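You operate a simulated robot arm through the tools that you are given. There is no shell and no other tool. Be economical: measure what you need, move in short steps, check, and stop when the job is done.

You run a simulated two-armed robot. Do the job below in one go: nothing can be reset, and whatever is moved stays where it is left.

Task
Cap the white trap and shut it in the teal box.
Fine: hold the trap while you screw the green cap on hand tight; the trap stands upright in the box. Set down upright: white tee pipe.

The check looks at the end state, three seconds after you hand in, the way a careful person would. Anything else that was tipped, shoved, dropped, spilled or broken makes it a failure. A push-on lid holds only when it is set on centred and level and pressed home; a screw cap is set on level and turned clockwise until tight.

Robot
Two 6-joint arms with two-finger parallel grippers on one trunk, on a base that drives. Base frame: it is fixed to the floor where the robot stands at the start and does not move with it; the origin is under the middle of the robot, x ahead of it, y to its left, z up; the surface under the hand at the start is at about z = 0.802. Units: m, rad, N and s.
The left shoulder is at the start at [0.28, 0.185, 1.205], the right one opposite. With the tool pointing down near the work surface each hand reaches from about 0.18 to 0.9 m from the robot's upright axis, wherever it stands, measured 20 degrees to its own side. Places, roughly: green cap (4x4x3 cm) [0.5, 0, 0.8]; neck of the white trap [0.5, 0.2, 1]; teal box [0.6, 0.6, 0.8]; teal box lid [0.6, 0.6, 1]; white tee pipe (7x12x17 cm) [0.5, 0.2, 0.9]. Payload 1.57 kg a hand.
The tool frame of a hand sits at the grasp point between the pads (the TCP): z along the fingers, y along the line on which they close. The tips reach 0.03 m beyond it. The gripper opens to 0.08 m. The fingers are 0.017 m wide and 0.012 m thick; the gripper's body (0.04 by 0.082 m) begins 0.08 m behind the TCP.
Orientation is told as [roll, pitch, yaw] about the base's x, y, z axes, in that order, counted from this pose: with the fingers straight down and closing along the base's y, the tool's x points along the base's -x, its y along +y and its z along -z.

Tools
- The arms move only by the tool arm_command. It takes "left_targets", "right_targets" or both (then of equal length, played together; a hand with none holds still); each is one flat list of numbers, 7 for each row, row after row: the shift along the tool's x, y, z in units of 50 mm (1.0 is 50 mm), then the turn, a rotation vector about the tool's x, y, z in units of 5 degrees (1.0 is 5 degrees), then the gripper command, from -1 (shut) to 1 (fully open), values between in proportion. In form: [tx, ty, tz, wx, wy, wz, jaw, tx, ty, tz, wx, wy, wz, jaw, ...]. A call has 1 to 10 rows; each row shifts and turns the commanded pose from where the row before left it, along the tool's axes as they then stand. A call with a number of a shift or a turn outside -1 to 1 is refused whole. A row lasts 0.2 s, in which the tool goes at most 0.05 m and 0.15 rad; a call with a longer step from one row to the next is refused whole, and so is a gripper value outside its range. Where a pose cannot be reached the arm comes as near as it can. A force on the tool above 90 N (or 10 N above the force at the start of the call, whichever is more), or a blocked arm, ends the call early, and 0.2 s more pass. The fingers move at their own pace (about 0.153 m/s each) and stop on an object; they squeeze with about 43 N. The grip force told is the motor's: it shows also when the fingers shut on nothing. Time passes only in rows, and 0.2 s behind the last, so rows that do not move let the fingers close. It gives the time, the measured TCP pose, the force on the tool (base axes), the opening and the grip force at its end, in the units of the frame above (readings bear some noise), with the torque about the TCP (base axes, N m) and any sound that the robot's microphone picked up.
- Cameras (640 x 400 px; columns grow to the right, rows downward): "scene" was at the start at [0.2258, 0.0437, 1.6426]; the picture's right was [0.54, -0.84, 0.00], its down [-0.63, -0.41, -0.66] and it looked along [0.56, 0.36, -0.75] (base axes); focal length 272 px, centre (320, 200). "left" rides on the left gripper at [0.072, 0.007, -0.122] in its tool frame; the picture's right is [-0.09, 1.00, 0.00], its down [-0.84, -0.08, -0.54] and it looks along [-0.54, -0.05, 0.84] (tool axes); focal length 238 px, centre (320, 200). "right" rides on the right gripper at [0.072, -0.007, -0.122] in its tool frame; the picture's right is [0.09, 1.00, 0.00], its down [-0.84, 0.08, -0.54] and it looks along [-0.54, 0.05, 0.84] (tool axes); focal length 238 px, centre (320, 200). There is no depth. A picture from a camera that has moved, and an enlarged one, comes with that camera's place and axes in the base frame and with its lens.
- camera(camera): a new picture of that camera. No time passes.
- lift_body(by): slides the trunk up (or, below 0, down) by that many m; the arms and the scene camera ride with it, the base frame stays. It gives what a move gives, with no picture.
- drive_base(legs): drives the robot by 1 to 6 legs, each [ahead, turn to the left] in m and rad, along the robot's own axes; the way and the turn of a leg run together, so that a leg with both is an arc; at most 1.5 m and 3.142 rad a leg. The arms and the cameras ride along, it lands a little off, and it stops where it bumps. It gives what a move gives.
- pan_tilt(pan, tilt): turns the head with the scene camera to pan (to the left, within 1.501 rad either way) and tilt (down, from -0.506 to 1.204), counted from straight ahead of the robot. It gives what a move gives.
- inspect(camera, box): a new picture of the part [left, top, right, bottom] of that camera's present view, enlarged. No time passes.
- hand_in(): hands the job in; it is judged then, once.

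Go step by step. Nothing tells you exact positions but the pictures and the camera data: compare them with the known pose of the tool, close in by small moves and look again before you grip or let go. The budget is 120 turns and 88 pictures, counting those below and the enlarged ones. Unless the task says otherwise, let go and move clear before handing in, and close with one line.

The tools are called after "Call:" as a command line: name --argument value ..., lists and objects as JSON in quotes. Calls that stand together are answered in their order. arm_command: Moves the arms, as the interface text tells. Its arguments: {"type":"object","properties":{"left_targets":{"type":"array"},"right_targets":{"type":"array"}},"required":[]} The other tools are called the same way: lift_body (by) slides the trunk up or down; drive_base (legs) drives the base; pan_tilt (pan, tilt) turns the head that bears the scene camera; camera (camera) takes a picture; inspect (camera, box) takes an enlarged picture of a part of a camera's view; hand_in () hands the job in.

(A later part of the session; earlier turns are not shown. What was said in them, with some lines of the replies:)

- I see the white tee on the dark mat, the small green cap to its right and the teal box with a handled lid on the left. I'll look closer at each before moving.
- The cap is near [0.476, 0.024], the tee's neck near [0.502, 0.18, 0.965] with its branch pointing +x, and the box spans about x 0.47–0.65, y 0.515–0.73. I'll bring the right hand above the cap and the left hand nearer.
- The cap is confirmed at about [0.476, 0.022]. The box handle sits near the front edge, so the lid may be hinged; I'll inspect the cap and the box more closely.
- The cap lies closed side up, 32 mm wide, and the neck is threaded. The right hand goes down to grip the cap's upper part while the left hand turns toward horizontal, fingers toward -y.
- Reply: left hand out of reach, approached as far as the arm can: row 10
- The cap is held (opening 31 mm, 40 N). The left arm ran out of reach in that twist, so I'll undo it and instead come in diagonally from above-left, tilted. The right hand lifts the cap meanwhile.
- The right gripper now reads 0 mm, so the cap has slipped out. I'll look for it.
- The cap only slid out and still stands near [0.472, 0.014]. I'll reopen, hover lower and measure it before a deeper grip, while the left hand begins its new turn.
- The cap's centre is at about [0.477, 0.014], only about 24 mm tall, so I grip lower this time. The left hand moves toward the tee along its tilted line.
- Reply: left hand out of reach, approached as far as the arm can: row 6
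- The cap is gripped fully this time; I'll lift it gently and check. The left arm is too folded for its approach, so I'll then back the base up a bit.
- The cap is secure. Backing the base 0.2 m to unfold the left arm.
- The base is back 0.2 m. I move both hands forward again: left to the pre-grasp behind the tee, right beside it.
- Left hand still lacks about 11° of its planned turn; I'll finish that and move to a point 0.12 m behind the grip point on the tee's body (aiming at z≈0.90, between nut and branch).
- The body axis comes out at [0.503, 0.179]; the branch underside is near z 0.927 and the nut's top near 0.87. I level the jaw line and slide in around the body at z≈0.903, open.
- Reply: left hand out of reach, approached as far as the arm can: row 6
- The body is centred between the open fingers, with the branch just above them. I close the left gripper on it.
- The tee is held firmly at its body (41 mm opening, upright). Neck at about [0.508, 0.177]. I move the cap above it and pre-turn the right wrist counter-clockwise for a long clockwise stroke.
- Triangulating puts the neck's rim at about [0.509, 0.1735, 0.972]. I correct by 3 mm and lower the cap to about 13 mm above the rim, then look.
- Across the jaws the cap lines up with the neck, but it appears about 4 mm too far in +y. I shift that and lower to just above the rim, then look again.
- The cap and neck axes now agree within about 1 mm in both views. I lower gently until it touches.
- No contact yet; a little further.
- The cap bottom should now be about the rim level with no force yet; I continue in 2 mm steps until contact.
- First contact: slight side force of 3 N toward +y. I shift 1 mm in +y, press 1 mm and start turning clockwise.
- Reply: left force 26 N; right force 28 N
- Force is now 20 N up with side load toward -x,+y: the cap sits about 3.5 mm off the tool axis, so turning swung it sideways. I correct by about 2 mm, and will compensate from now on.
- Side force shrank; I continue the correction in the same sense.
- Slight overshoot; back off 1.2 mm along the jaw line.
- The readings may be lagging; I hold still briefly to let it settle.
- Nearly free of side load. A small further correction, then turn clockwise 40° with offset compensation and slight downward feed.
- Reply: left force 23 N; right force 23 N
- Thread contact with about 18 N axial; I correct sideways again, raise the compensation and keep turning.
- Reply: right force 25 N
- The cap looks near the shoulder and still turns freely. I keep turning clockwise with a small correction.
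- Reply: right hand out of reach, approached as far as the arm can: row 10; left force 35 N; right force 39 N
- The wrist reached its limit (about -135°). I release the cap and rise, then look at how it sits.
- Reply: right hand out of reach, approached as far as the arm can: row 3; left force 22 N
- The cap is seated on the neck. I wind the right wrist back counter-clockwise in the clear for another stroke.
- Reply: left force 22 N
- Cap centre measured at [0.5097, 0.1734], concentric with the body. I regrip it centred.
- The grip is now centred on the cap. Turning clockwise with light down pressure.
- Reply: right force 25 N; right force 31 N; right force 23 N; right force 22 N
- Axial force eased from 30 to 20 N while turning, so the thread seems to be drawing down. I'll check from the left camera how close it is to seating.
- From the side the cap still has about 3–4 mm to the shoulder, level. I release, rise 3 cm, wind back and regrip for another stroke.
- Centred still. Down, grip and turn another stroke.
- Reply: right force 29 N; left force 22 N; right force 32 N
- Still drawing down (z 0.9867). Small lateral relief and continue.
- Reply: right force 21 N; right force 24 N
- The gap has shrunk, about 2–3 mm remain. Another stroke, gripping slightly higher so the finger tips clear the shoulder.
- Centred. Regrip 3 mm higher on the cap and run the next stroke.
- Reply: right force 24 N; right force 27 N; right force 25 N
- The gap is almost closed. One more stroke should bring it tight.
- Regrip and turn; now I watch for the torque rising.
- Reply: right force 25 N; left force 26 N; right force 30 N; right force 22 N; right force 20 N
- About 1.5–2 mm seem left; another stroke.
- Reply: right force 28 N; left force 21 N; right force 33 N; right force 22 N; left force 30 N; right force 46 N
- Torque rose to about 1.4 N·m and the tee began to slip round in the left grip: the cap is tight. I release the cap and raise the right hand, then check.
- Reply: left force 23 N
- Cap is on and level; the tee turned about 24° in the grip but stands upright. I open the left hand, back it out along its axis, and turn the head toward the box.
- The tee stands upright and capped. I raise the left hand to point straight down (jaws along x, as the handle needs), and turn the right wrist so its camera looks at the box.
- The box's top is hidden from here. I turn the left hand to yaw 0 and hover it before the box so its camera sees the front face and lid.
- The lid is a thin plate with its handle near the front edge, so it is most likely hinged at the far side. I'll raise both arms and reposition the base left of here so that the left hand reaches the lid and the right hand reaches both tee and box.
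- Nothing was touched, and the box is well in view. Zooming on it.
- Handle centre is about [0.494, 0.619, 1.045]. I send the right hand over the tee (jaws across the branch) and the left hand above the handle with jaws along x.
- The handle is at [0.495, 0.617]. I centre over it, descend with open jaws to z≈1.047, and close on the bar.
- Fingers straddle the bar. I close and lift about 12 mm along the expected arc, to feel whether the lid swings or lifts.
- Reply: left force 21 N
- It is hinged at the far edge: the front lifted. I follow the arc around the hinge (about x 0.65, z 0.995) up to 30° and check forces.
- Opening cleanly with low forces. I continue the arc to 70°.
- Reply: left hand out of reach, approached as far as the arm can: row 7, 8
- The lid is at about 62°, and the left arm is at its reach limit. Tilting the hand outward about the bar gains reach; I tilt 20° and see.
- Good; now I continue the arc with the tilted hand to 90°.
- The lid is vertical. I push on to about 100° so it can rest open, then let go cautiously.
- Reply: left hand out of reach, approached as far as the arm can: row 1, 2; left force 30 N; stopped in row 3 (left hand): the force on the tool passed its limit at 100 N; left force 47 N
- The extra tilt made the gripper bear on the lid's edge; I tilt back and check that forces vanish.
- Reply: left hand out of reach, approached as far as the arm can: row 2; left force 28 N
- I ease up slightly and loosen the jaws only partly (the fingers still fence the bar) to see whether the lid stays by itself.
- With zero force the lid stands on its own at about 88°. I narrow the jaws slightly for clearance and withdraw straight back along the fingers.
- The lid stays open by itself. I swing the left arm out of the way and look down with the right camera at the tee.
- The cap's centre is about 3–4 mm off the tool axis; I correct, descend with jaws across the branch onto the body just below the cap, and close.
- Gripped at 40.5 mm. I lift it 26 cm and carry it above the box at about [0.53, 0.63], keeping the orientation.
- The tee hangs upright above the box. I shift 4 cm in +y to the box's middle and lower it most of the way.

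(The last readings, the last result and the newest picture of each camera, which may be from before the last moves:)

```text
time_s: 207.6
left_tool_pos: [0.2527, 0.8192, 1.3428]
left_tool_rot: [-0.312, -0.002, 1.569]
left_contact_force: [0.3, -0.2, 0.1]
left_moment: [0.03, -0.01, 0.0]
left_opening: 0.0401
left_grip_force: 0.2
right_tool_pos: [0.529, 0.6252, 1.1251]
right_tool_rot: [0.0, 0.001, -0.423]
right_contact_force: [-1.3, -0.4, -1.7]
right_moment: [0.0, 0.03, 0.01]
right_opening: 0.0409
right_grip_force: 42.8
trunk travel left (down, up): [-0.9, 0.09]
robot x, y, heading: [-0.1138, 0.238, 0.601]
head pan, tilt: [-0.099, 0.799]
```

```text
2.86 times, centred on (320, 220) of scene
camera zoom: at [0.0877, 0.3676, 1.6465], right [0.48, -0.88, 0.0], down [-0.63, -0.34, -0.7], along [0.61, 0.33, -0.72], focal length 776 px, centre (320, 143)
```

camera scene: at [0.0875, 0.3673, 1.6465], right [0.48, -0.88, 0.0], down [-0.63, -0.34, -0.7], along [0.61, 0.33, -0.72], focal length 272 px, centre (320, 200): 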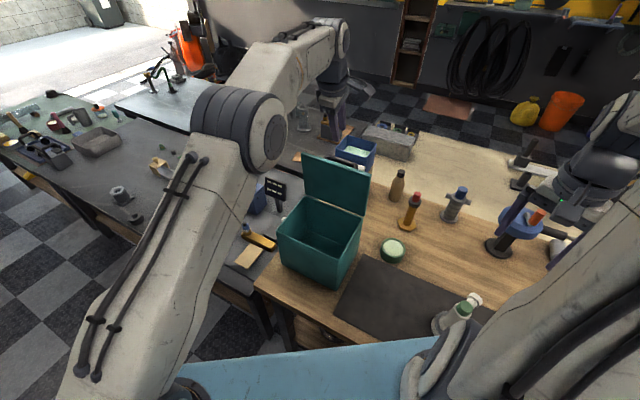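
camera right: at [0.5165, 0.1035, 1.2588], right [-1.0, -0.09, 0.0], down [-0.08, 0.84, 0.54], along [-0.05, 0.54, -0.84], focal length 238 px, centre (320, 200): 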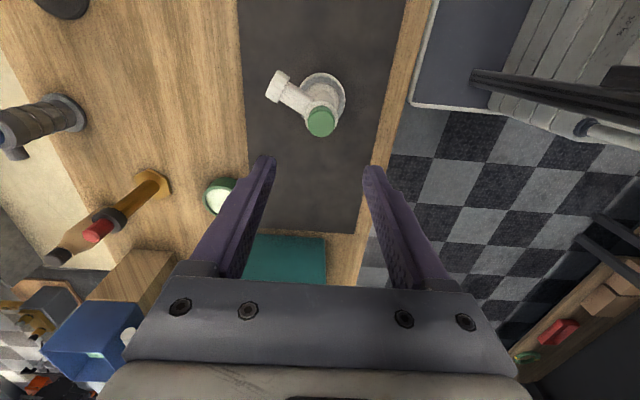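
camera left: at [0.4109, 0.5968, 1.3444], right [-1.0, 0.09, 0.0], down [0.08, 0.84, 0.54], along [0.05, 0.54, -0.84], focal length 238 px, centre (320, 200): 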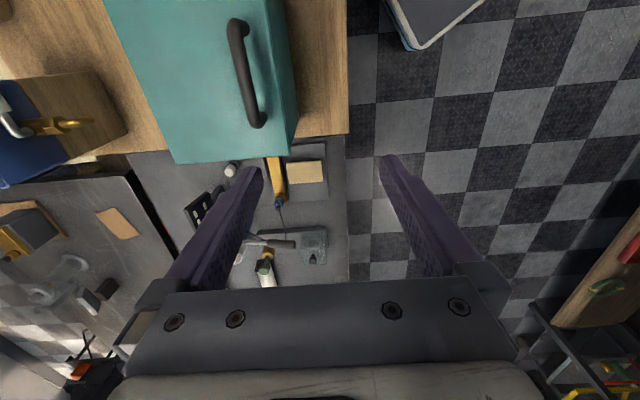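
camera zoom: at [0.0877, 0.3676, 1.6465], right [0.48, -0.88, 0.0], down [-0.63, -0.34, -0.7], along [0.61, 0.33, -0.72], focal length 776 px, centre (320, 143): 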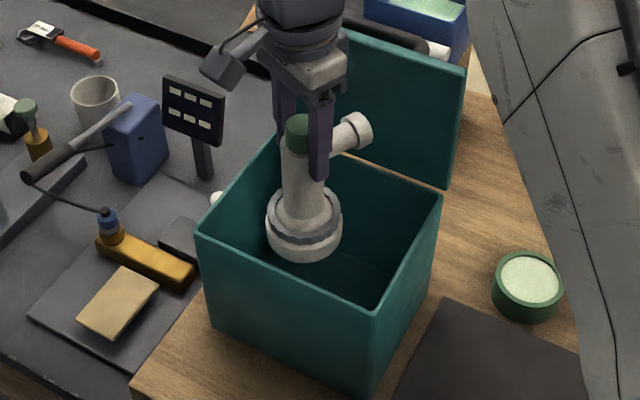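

It's inside the rim with clearance all round. Lowering on, slowly near the floor.

Call:
arm_command --right_targets '[0, 0, 0.5, 0, 0, 0, -1, 0, 0, 0.5, 0, 0, 0, -1, 0, 0, 0.5, 0, 0, 0, -1, 0, 0, 0.5, 0, 0, 0, -1, 0, 0, 0.5, 0, 0, 0, -1, 0, 0, 0.3, 0, 0, 0, -1, 0, 0, 0, 0, 0, 0, -1]'

Call:
arm_command --right_targets '[0, 0, 0.08, 0, 0, 0, -1, 0, 0, 0.08, 0, 0, 0, -1, 0, 0, 0, 0, 0, 0, -1]'

```text
time_s: 209.2
left_tool_pos: [0.253, 0.8181, 1.343]
left_tool_rot: [-0.311, -0.003, 1.569]
left_contact_force: [0.6, 1.0, 1.1]
left_moment: [0.01, 0.0, 0.01]
left_opening: 0.0396
left_grip_force: 0.0
right_tool_pos: [0.5275, 0.6248, 0.9861]
right_tool_rot: [-0.001, 0.0, -0.422]
right_contact_force: [0.2, 0.7, -1.7]
right_moment: [-0.06, -0.01, -0.04]
right_opening: 0.0406
right_grip_force: 42.9
trunk travel left (down, up): [-0.9, 0.09]
robot x, y, heading: [-0.1134, 0.2383, 0.594]
head pan, tilt: [-0.099, 0.799]
```

```text
time_s: 210.0
left_tool_pos: [0.253, 0.818, 1.3417]
left_tool_rot: [-0.309, -0.001, 1.568]
left_contact_force: [0.7, 0.3, -0.2]
left_moment: [0.0, 0.0, 0.0]
left_opening: 0.0401
left_grip_force: 0.1
right_tool_pos: [0.5277, 0.6248, 0.9784]
right_tool_rot: [0.0, 0.0, -0.422]
right_contact_force: [-1.7, -0.5, -1.9]
right_moment: [0.01, 0.04, 0.01]
right_opening: 0.0408
right_grip_force: 43.0
trunk travel left (down, up): [-0.9, 0.09]
robot x, y, heading: [-0.1159, 0.2389, 0.597]
head pan, tilt: [-0.099, 0.799]
```

Call:
arm_command --right_targets '[0, 0, 0.08, 0, 0, 0, -1, 0, 0, 0.06, 0, 0, 0, -1, 0, 0, 0, 0, 0, 0, -1]'

Call:
arm_command --right_targets '[0, 0, 0.06, 0, 0, 0, -1, 0, 0, 0.04, 0, 0, 0, -1, 0, 0, 0, 0, 0, 0, -1]'

```text
time_s: 210.8
left_tool_pos: [0.2535, 0.8186, 1.3425]
left_tool_rot: [-0.311, -0.004, 1.569]
left_contact_force: [0.3, 0.6, -0.1]
left_moment: [-0.02, -0.01, 0.03]
left_opening: 0.0401
left_grip_force: 0.1
right_tool_pos: [0.5289, 0.6237, 0.972]
right_tool_rot: [0.001, -0.002, -0.42]
right_contact_force: [-0.2, -0.6, -2.2]
right_moment: [-0.02, 0.03, 0.01]
right_opening: 0.0407
right_grip_force: 42.5
trunk travel left (down, up): [-0.9, 0.09]
robot x, y, heading: [-0.1163, 0.2363, 0.599]
head pan, tilt: [-0.099, 0.799]
```

```text
time_s: 211.6
left_tool_pos: [0.2533, 0.8177, 1.3414]
left_tool_rot: [-0.311, -0.002, 1.569]
left_contact_force: [-0.8, 0.1, -0.3]
left_moment: [0.04, -0.02, -0.02]
left_opening: 0.0399
left_grip_force: 0.1
right_tool_pos: [0.5277, 0.6243, 0.9667]
right_tool_rot: [-0.001, 0.0, -0.419]
right_contact_force: [0.4, -0.2, -2.8]
right_moment: [0.01, 0.04, 0.01]
right_opening: 0.0408
right_grip_force: 42.8
trunk travel left (down, up): [-0.9, 0.09]
robot x, y, heading: [-0.1158, 0.2389, 0.597]
head pan, tilt: [-0.099, 0.799]
```

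No floor contact yet; a few millimetres more in small steps.

Call:
arm_command --right_targets '[0, 0, 0.04, 0, 0, 0, -1, 0, 0, 0.04, 0, 0, 0, -1, 0, 0, 0, 0, 0, 0, -1]'

Call:
arm_command --right_targets '[0, 0, 0.03, 0, 0, 0, -1, 0, 0, 0, 0, 0, 0, -1]'

```text
time_s: 212.4
left_tool_pos: [0.2522, 0.8182, 1.343]
left_tool_rot: [-0.311, -0.002, 1.569]
left_contact_force: [0.4, 0.2, 0.8]
left_moment: [-0.02, -0.02, -0.02]
left_opening: 0.0401
left_grip_force: 0.1
right_tool_pos: [0.5281, 0.6256, 0.9617]
right_tool_rot: [0.0, 0.0, -0.42]
right_contact_force: [-0.6, -0.3, -1.1]
right_moment: [0.0, -0.01, -0.02]
right_opening: 0.0408
right_grip_force: 42.8
trunk travel left (down, up): [-0.9, 0.09]
robot x, y, heading: [-0.1128, 0.2403, 0.596]
head pan, tilt: [-0.099, 0.799]
```

```text
time_s: 213.0
left_tool_pos: [0.2524, 0.8177, 1.3422]
left_tool_rot: [-0.312, -0.005, 1.569]
left_contact_force: [-0.6, 0.7, 0.3]
left_moment: [-0.01, -0.01, 0.01]
left_opening: 0.04
left_grip_force: 0.1
right_tool_pos: [0.5277, 0.6237, 0.9607]
right_tool_rot: [-0.001, -0.001, -0.421]
right_contact_force: [-0.1, -0.2, -2.2]
right_moment: [-0.03, 0.01, -0.01]
right_opening: 0.0407
right_grip_force: 42.2
trunk travel left (down, up): [-0.9, 0.09]
robot x, y, heading: [-0.1159, 0.2393, 0.592]
head pan, tilt: [-0.099, 0.799]
```

Call:
arm_command --right_targets '[0, 0, 0.03, 0, 0, 0, -1, 0, 0, 0.03, 0, 0, 0, -1, 0, 0, 0, 0, 0, 0, -1]'

Call:
arm_command --right_targets '[0, 0, 0.02, 0, 0, 0, -1, 0, 0, 0, 0, 0, 0, -1]'

```text
time_s: 213.8
left_tool_pos: [0.2523, 0.8158, 1.3436]
left_tool_rot: [-0.312, -0.003, 1.568]
left_contact_force: [-0.5, 0.4, 0.0]
left_moment: [0.01, -0.02, 0.02]
left_opening: 0.04
left_grip_force: 0.1
right_tool_pos: [0.5277, 0.6235, 0.9588]
right_tool_rot: [0.002, -0.001, -0.42]
right_contact_force: [-3.1, -6.9, 27.7]
right_moment: [-1.04, 0.41, 0.04]
right_opening: 0.0405
right_grip_force: 43.3
trunk travel left (down, up): [-0.9, 0.09]
robot x, y, heading: [-0.1153, 0.2404, 0.599]
head pan, tilt: [-0.099, 0.799]
```

```text
time_s: 214.4
left_tool_pos: [0.2505, 0.8169, 1.3432]
left_tool_rot: [-0.31, -0.004, 1.569]
left_contact_force: [0.7, -0.1, -0.5]
left_moment: [0.01, 0.01, -0.01]
left_opening: 0.0399
left_grip_force: 0.1
right_tool_pos: [0.5281, 0.6229, 0.959]
right_tool_rot: [0.003, -0.001, -0.423]
right_contact_force: [-1.9, -8.9, 40.2]
right_moment: [-0.96, 0.35, 0.07]
right_opening: 0.041
right_grip_force: 43.3
trunk travel left (down, up): [-0.9, 0.09]
robot x, y, heading: [-0.1172, 0.238, 0.595]
head pan, tilt: [-0.099, 0.799]
```

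It's on the box floor. I ease off the pressure, open, and rise straight up.

Call:
arm_command --right_targets '[0, 0, -0.04, 0, 0, 0, -1, 0, 0, 0, 0, 0, 0, 0.6, 0, 0, 0, 0, 0, 0, 0.8, 0, 0, 0, 0, 0, 0, 0.8, 0, 0, -0.4, 0, 0, 0, 0.8, 0, 0, -0.8, 0, 0, 0, 0.8, 0, 0, -0.8, 0, 0, 0, 0.8, 0, 0, -0.9, 0, 0, 0, 0.8, 0, 0, -0.9, 0, 0, 0, 0.8, 0, 0, -0.9, 0, 0, 0, 0.8]'

Call:
inspect --camera "scene" --box '[240, 150, 400, 290]'

```text
time_s: 216.6
left_tool_pos: [0.2524, 0.8169, 1.3423]
left_tool_rot: [-0.31, -0.004, 1.57]
left_contact_force: [-0.8, 0.3, -0.5]
left_moment: [0.02, 0.0, 0.0]
left_opening: 0.04
left_grip_force: 0.1
right_tool_pos: [0.5262, 0.6215, 1.1963]
right_tool_rot: [-0.003, -0.001, -0.42]
right_contact_force: [-0.5, -1.4, -0.3]
right_moment: [0.0, 0.0, 0.0]
right_opening: 0.0721
right_grip_force: 0.1
trunk travel left (down, up): [-0.9, 0.09]
robot x, y, heading: [-0.1139, 0.2333, 0.598]
head pan, tilt: [-0.099, 0.799]
```

```text
2.86 times, centred on (320, 220) of scene
camera zoom: at [0.0875, 0.3674, 1.6465], right [0.48, -0.88, 0.0], down [-0.63, -0.34, -0.7], along [0.61, 0.33, -0.72], focal length 776 px, centre (320, 143)
```

zoom: 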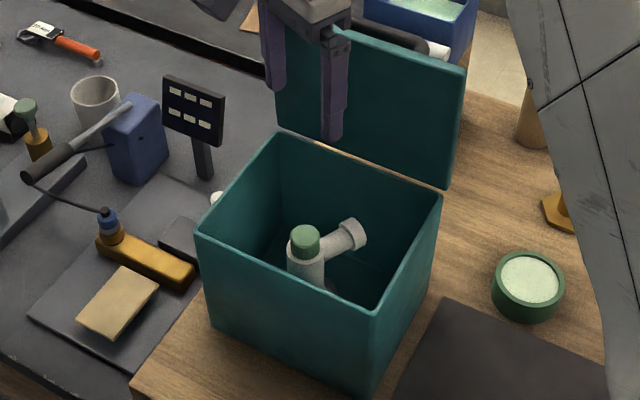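

The tee stands upright in the box, capped, below the rim. I move the right hand away and bring the left hand back along its earlier path to the handle.

Call:
arm_command --right_targets '[-0.233, -0.815, 0, 0, 0, 0, 0.5, -0.233, -0.815, 0, 0, 0, 0, 0.5, -0.233, -0.815, 0, 0, 0, 0, 0.5, -0.233, -0.815, 0, 0, 0, 0, 0.5, -0.233, -0.815, 0, 0, 0, 0, 0.5, -0.233, -0.815, 0, 0, 0, 0, 0.5, -0.233, -0.815, 0, 0, 0, 0, 0.5, -0.233, -0.815, 0, 0, 0, 0, 0.5, -0.233, -0.815, 0, 0, 0, 0, 0.5, -0.233, -0.815, 0, 0, 0, 0, 0.5]'

Call:
arm_command --left_targets '[0.4, -0.725, 0.36, 0, 0, 0, -0.1, 0.4, -0.725, 0.36, 0, 0, 0, -0.1, 0.4, -0.725, 0.36, 0, 0, 0, -0.1, 0.4, -0.725, 0.36, 0, 0, 0, -0.1, 0.4, -0.725, 0.36, 0, 0, 0, -0.1, 0.4, -0.725, 0.36, 0, 0, 0, -0.1, 0.4, -0.725, 0.36, 0, 0, 0, -0.1, 0.4, -0.725, 0.36, 0, 0, 0, -0.1, 0.4, -0.725, 0.36, 0, 0, 0, -0.1, 0.4, -0.725, 0.36, 0, 0, 0, -0.1]'

Call:
inspect --camera "scene" --box '[240, 80, 420, 240]'

```text
time_s: 218.8
left_tool_pos: [0.2525, 0.8185, 1.3429]
left_tool_rot: [-0.312, -0.003, 1.569]
left_contact_force: [-0.1, 0.3, 0.0]
left_moment: [0.02, -0.03, -0.01]
left_opening: 0.04
left_grip_force: 0.1
right_tool_pos: [0.4675, 0.2025, 1.1955]
right_tool_rot: [0.002, 0.0, -0.424]
right_contact_force: [-0.8, -0.2, 0.8]
right_moment: [-0.02, 0.0, -0.01]
right_opening: 0.06
right_grip_force: 0.1
trunk travel left (down, up): [-0.9, 0.09]
robot x, y, heading: [-0.1169, 0.2356, 0.598]
head pan, tilt: [-0.099, 0.799]
```

```text
time_s: 221.0
left_tool_pos: [0.6516, 0.6179, 1.2794]
left_tool_rot: [-0.305, -0.004, 1.569]
left_contact_force: [0.9, -0.2, -0.2]
left_moment: [-0.01, 0.03, 0.05]
left_opening: 0.036
left_grip_force: 0.0
right_tool_pos: [0.4686, 0.2017, 1.1949]
right_tool_rot: [0.0, 0.0, -0.421]
right_contact_force: [0.3, -0.9, 0.7]
right_moment: [-0.01, 0.0, 0.0]
right_opening: 0.0602
right_grip_force: 0.0
trunk travel left (down, up): [-0.9, 0.09]
robot x, y, heading: [-0.1142, 0.2389, 0.596]
head pan, tilt: [-0.099, 0.799]
```

```text
2.50 times, centred on (330, 160) of scene
camera zoom: at [0.0876, 0.3673, 1.6465], right [0.48, -0.88, 0.0], down [-0.63, -0.34, -0.7], along [0.61, 0.33, -0.72], focal length 679 px, centre (295, 300)
```

zoom: 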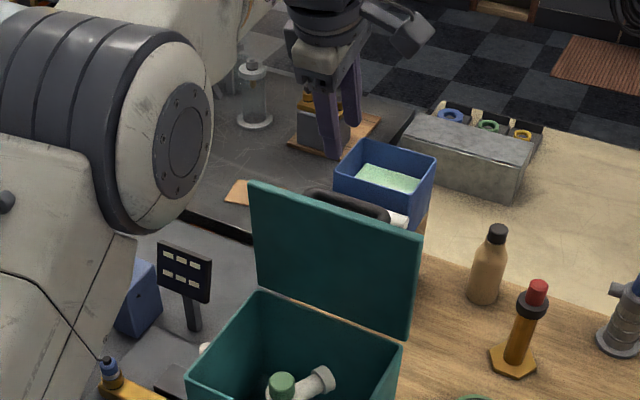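

The lid hasn't moved. I advance along the fingers onto the handle and close.

Call:
arm_command --left_targets '[0, 0, 0.6, 0, 0, 0, -0.1, 0, 0, 0.6, 0, 0, 0, -0.1, 0, 0, 0.6, 0, 0, 0, -0.1, 0, 0, 0.5, 0, 0, 0, -0.1, 0, 0, 0.4, 0, 0, 0, -0.1, 0, 0, 0.1, 0, 0, 0, -0.1, 0, 0, 0, 0, 0, 0, -1, 0, 0, 0, 0, 0, 0, -1, 0, 0, 0, 0, 0, 0, -1]'

```text
time_s: 223.0
left_tool_pos: [0.695, 0.6185, 1.1453]
left_tool_rot: [-0.308, -0.003, 1.569]
left_contact_force: [-1.7, -0.2, -6.5]
left_moment: [0.2, 0.02, -0.28]
left_opening: 0.0156
left_grip_force: 31.4
right_tool_pos: [0.4678, 0.2025, 1.1955]
right_tool_rot: [0.0, -0.001, -0.421]
right_contact_force: [0.5, -1.1, 0.1]
right_moment: [0.0, 0.0, -0.01]
right_opening: 0.0602
right_grip_force: 0.0
trunk travel left (down, up): [-0.9, 0.09]
robot x, y, heading: [-0.1166, 0.2363, 0.592]
head pan, tilt: [-0.099, 0.799]
```

The handle is gripped again. I bring the lid back down along the arc, first half.

Call:
arm_command --left_targets '[0, 0.251, -0.138, 0, 0, 0, -1, 0, 0.251, -0.138, 0, 0, 0, -1, 0, 0.27, -0.091, 0, 0, 0, -1, 0, 0.27, -0.091, 0, 0, 0, -1, 0, 0.283, -0.043, 0, 0, 0, -1, 0, 0.283, -0.043, 0, 0, 0, -1, 0, 0.285, 0.007, 0, 0, 0, -1, 0, 0.285, 0.007, 0, 0, 0, -1, 0, 0.28, 0.056, 0, 0, 0, -1, 0, 0.28, 0.056, 0, 0, 0, -1]'

Call:
inspect --camera "scene" --box '[220, 110, 420, 290]'

```text
time_s: 225.2
left_tool_pos: [0.5578, 0.6193, 1.124]
left_tool_rot: [-0.31, -0.005, 1.57]
left_contact_force: [-2.5, -0.4, 5.1]
left_moment: [0.36, -0.06, -0.19]
left_opening: 0.0156
left_grip_force: 31.2
right_tool_pos: [0.4675, 0.2032, 1.1952]
right_tool_rot: [-0.002, 0.0, -0.419]
right_contact_force: [-0.4, 0.0, 0.3]
right_moment: [0.0, 0.0, 0.02]
right_opening: 0.0598
right_grip_force: 0.1
trunk travel left (down, up): [-0.9, 0.09]
robot x, y, heading: [-0.1124, 0.2413, 0.596]
head pan, tilt: [-0.099, 0.799]
```

```text
2.22 times, centred on (320, 200) of scene
camera zoom: at [0.0872, 0.3671, 1.6465], right [0.48, -0.88, 0.0], down [-0.63, -0.34, -0.7], along [0.61, 0.33, -0.72], focal length 604 px, centre (320, 200)
```

zoom: 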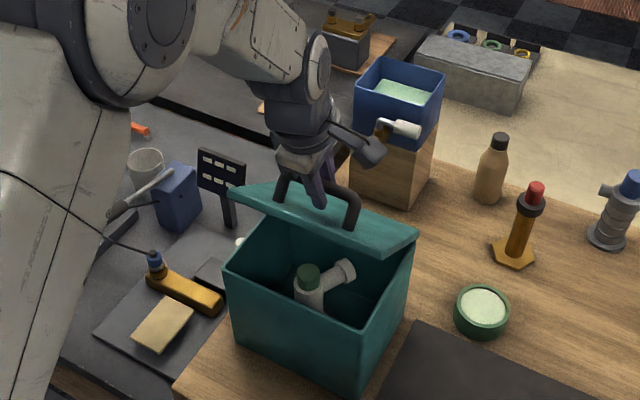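

Following well, low forces. I take the lid the rest of the way down, slowing at the end.

Call:
arm_command --left_targets '[0, 0.266, 0.104, 0, 0, 0, -1, 0, 0.266, 0.104, 0, 0, 0, -1, 0, 0.245, 0.149, 0, 0, 0, -1, 0, 0.245, 0.149, 0, 0, 0, -1, 0, 0.214, 0.189, 0, 0, 0, -1, 0, 0.214, 0.189, 0, 0, 0, -1, 0, 0.06, 0.067, 0, 0, 0, -1, 0, 0.06, 0.067, 0, 0, 0, -1, 0, 0.06, 0.067, 0, 0, 0, -1, 0, 0, 0, 0, 0, 0, -1]'

Call:
inspect --camera "scene" --box '[240, 170, 400, 290]'

```text
time_s: 227.4
left_tool_pos: [0.4977, 0.6189, 1.0482]
left_tool_rot: [-0.311, -0.003, 1.569]
left_contact_force: [1.7, 4.9, -0.5]
left_moment: [0.23, -0.11, -0.03]
left_opening: 0.0157
left_grip_force: 31.4
right_tool_pos: [0.4675, 0.2025, 1.1945]
right_tool_rot: [-0.001, 0.0, -0.422]
right_contact_force: [0.3, 0.0, 0.5]
right_moment: [0.0, -0.01, 0.03]
right_opening: 0.06
right_grip_force: 0.1
trunk travel left (down, up): [-0.9, 0.09]
robot x, y, heading: [-0.1179, 0.2402, 0.598]
head pan, tilt: [-0.099, 0.799]
```

```text
3.33 times, centred on (320, 230) of scene
camera zoom: at [0.0876, 0.3676, 1.6464], right [0.48, -0.88, 0.0], down [-0.63, -0.34, -0.7], along [0.61, 0.33, -0.72], focal length 906 px, centre (320, 100)
```

zoom: 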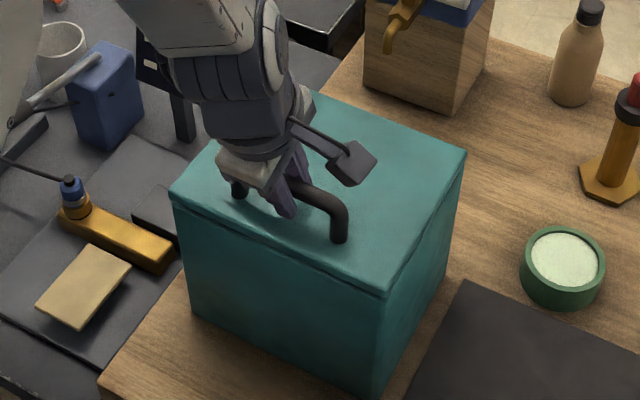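

The lid looks shut. I press it down a little to be sure it is home, watching the force.

Call:
arm_command --left_targets '[0, 0.018, 0.04, 0, 0, 0, -1, 0, 0.012, 0.04, 0, 0, 0, -1, 0, 0, 0, 0, 0, 0, -1]'

```text
time_s: 228.2
left_tool_pos: [0.497, 0.6185, 1.0451]
left_tool_rot: [-0.309, -0.005, 1.567]
left_contact_force: [-7.6, 0.5, 10.8]
left_moment: [-0.31, 0.04, -0.22]
left_opening: 0.0155
left_grip_force: 31.1
right_tool_pos: [0.4661, 0.2023, 1.1948]
right_tool_rot: [0.0, 0.0, -0.421]
right_contact_force: [1.2, -0.1, 0.2]
right_moment: [-0.03, -0.03, -0.01]
right_opening: 0.0598
right_grip_force: 0.1
trunk travel left (down, up): [-0.9, 0.09]
robot x, y, heading: [-0.1141, 0.2371, 0.592]
head pan, tilt: [-0.099, 0.799]
```

Call:
arm_command --left_targets '[0, 0.012, 0.04, 0, 0, 0, -1, 0, 0, 0, 0, 0, 0, -1, 0, 0, 0, 0, 0, 0, -1]'

```text
time_s: 229.0
left_tool_pos: [0.497, 0.6181, 1.0431]
left_tool_rot: [-0.316, -0.003, 1.57]
left_contact_force: [-12.3, 1.6, 26.4]
left_moment: [0.02, 0.01, -0.08]
left_opening: 0.0156
left_grip_force: 31.4
right_tool_pos: [0.466, 0.2023, 1.1957]
right_tool_rot: [0.002, -0.002, -0.422]
right_contact_force: [-0.3, 0.3, 0.2]
right_moment: [-0.03, 0.03, -0.01]
right_opening: 0.06
right_grip_force: 0.1
trunk travel left (down, up): [-0.9, 0.09]
robot x, y, heading: [-0.1158, 0.2386, 0.598]
head pan, tilt: [-0.099, 0.799]
```

Solid resistance at 26 N: the lid is home. I relax, open the jaws slightly and withdraw along the fingers.

Call:
arm_command --left_targets '[0, -0.02, -0.08, 0, 0, 0, -1, 0, 0, 0, 0, 0, 0, -0.3, 0, 0, 0, 0, 0, 0, -0.3, 0, 0, -0.3, 0, 0, 0, -0.3, 0, 0, -0.5, 0, 0, 0, -0.3, 0, 0, -0.7, 0, 0, 0, -0.3, 0, 0, -0.8, 0, 0, 0, -0.3, 0, 0, -0.8, 0, 0, 0, -0.3, 0, 0, -0.8, 0, 0, 0, -0.3]'

Call:
arm_command --left_targets '[-0.5, 0.5, -0.5, 0, 0, 0, 0, -0.5, 0.5, -0.5, 0, 0, 0, 0, -0.5, 0.5, -0.5, 0, 0, 0, 0, -0.5, 0.5, -0.3, 0, 0, 0, 0]'

Call:
camera --camera "scene"

Call:
inspect --camera "scene" --box '[240, 170, 400, 290]'

```text
time_s: 231.0
left_tool_pos: [0.4388, 0.617, 1.2326]
left_tool_rot: [-0.312, -0.003, 1.57]
left_contact_force: [-0.3, -0.5, -0.1]
left_moment: [-0.05, 0.0, 0.02]
left_opening: 0.0278
left_grip_force: 0.0
right_tool_pos: [0.4669, 0.2017, 1.1944]
right_tool_rot: [0.001, 0.0, -0.423]
right_contact_force: [0.2, 0.7, -0.5]
right_moment: [0.02, -0.04, -0.01]
right_opening: 0.0599
right_grip_force: 0.0
trunk travel left (down, up): [-0.9, 0.09]
robot x, y, heading: [-0.1156, 0.2356, 0.596]
head pan, tilt: [-0.099, 0.799]
```

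```text
time_s: 232.0
left_tool_pos: [0.316, 0.7178, 1.2872]
left_tool_rot: [-0.31, -0.003, 1.57]
left_contact_force: [0.1, -0.1, 0.6]
left_moment: [0.0, -0.01, -0.02]
left_opening: 0.0399
left_grip_force: 0.1
right_tool_pos: [0.4676, 0.2029, 1.1961]
right_tool_rot: [0.0, 0.0, -0.422]
right_contact_force: [-0.4, -0.5, -0.3]
right_moment: [-0.04, -0.01, 0.01]
right_opening: 0.0598
right_grip_force: 0.1
trunk travel left (down, up): [-0.9, 0.09]
robot x, y, heading: [-0.1193, 0.2381, 0.598]
head pan, tilt: [-0.099, 0.799]
```

```text
10 pictures are left
camera scene: at [0.0875, 0.3673, 1.6465], right [0.48, -0.88, 0.0], down [-0.63, -0.34, -0.7], along [0.61, 0.33, -0.72], focal length 272 px, centre (320, 200)
```

scene: 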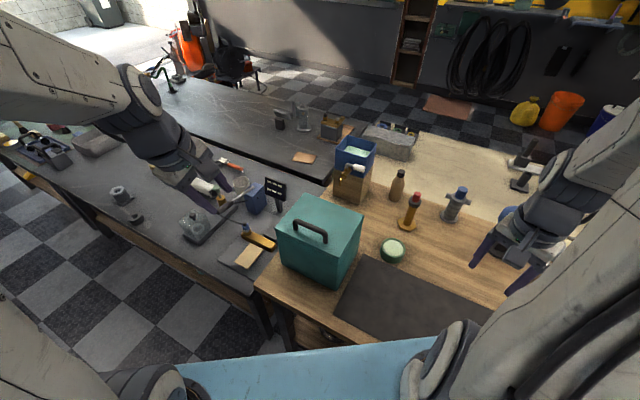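

```text
3.33 times, centred on (320, 230) of scene
camera zoom: at [0.0875, 0.3673, 1.6465], right [0.48, -0.88, 0.0], down [-0.63, -0.34, -0.7], along [0.61, 0.33, -0.72], focal length 906 px, centre (320, 100)
```

zoom: 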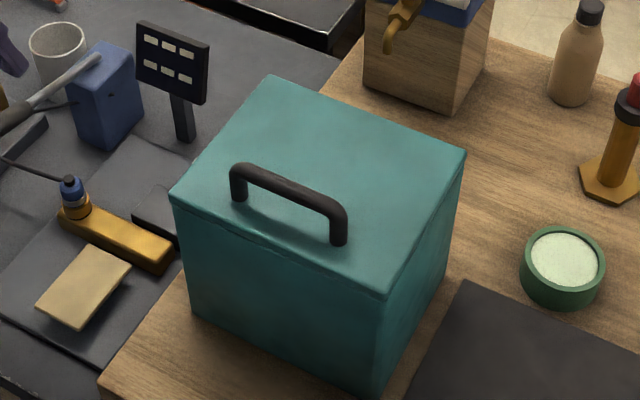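

The box is shut flush and hasn't moved, nothing else was disturbed, and both hands are clear. I'm handing in.

Call:
hand_in

```text
The job is handed in.
```

The white trap's green cap is screwed on tight, and the trap stands upright in the teal box with the lid pressed shut; I saw nothing else moved.
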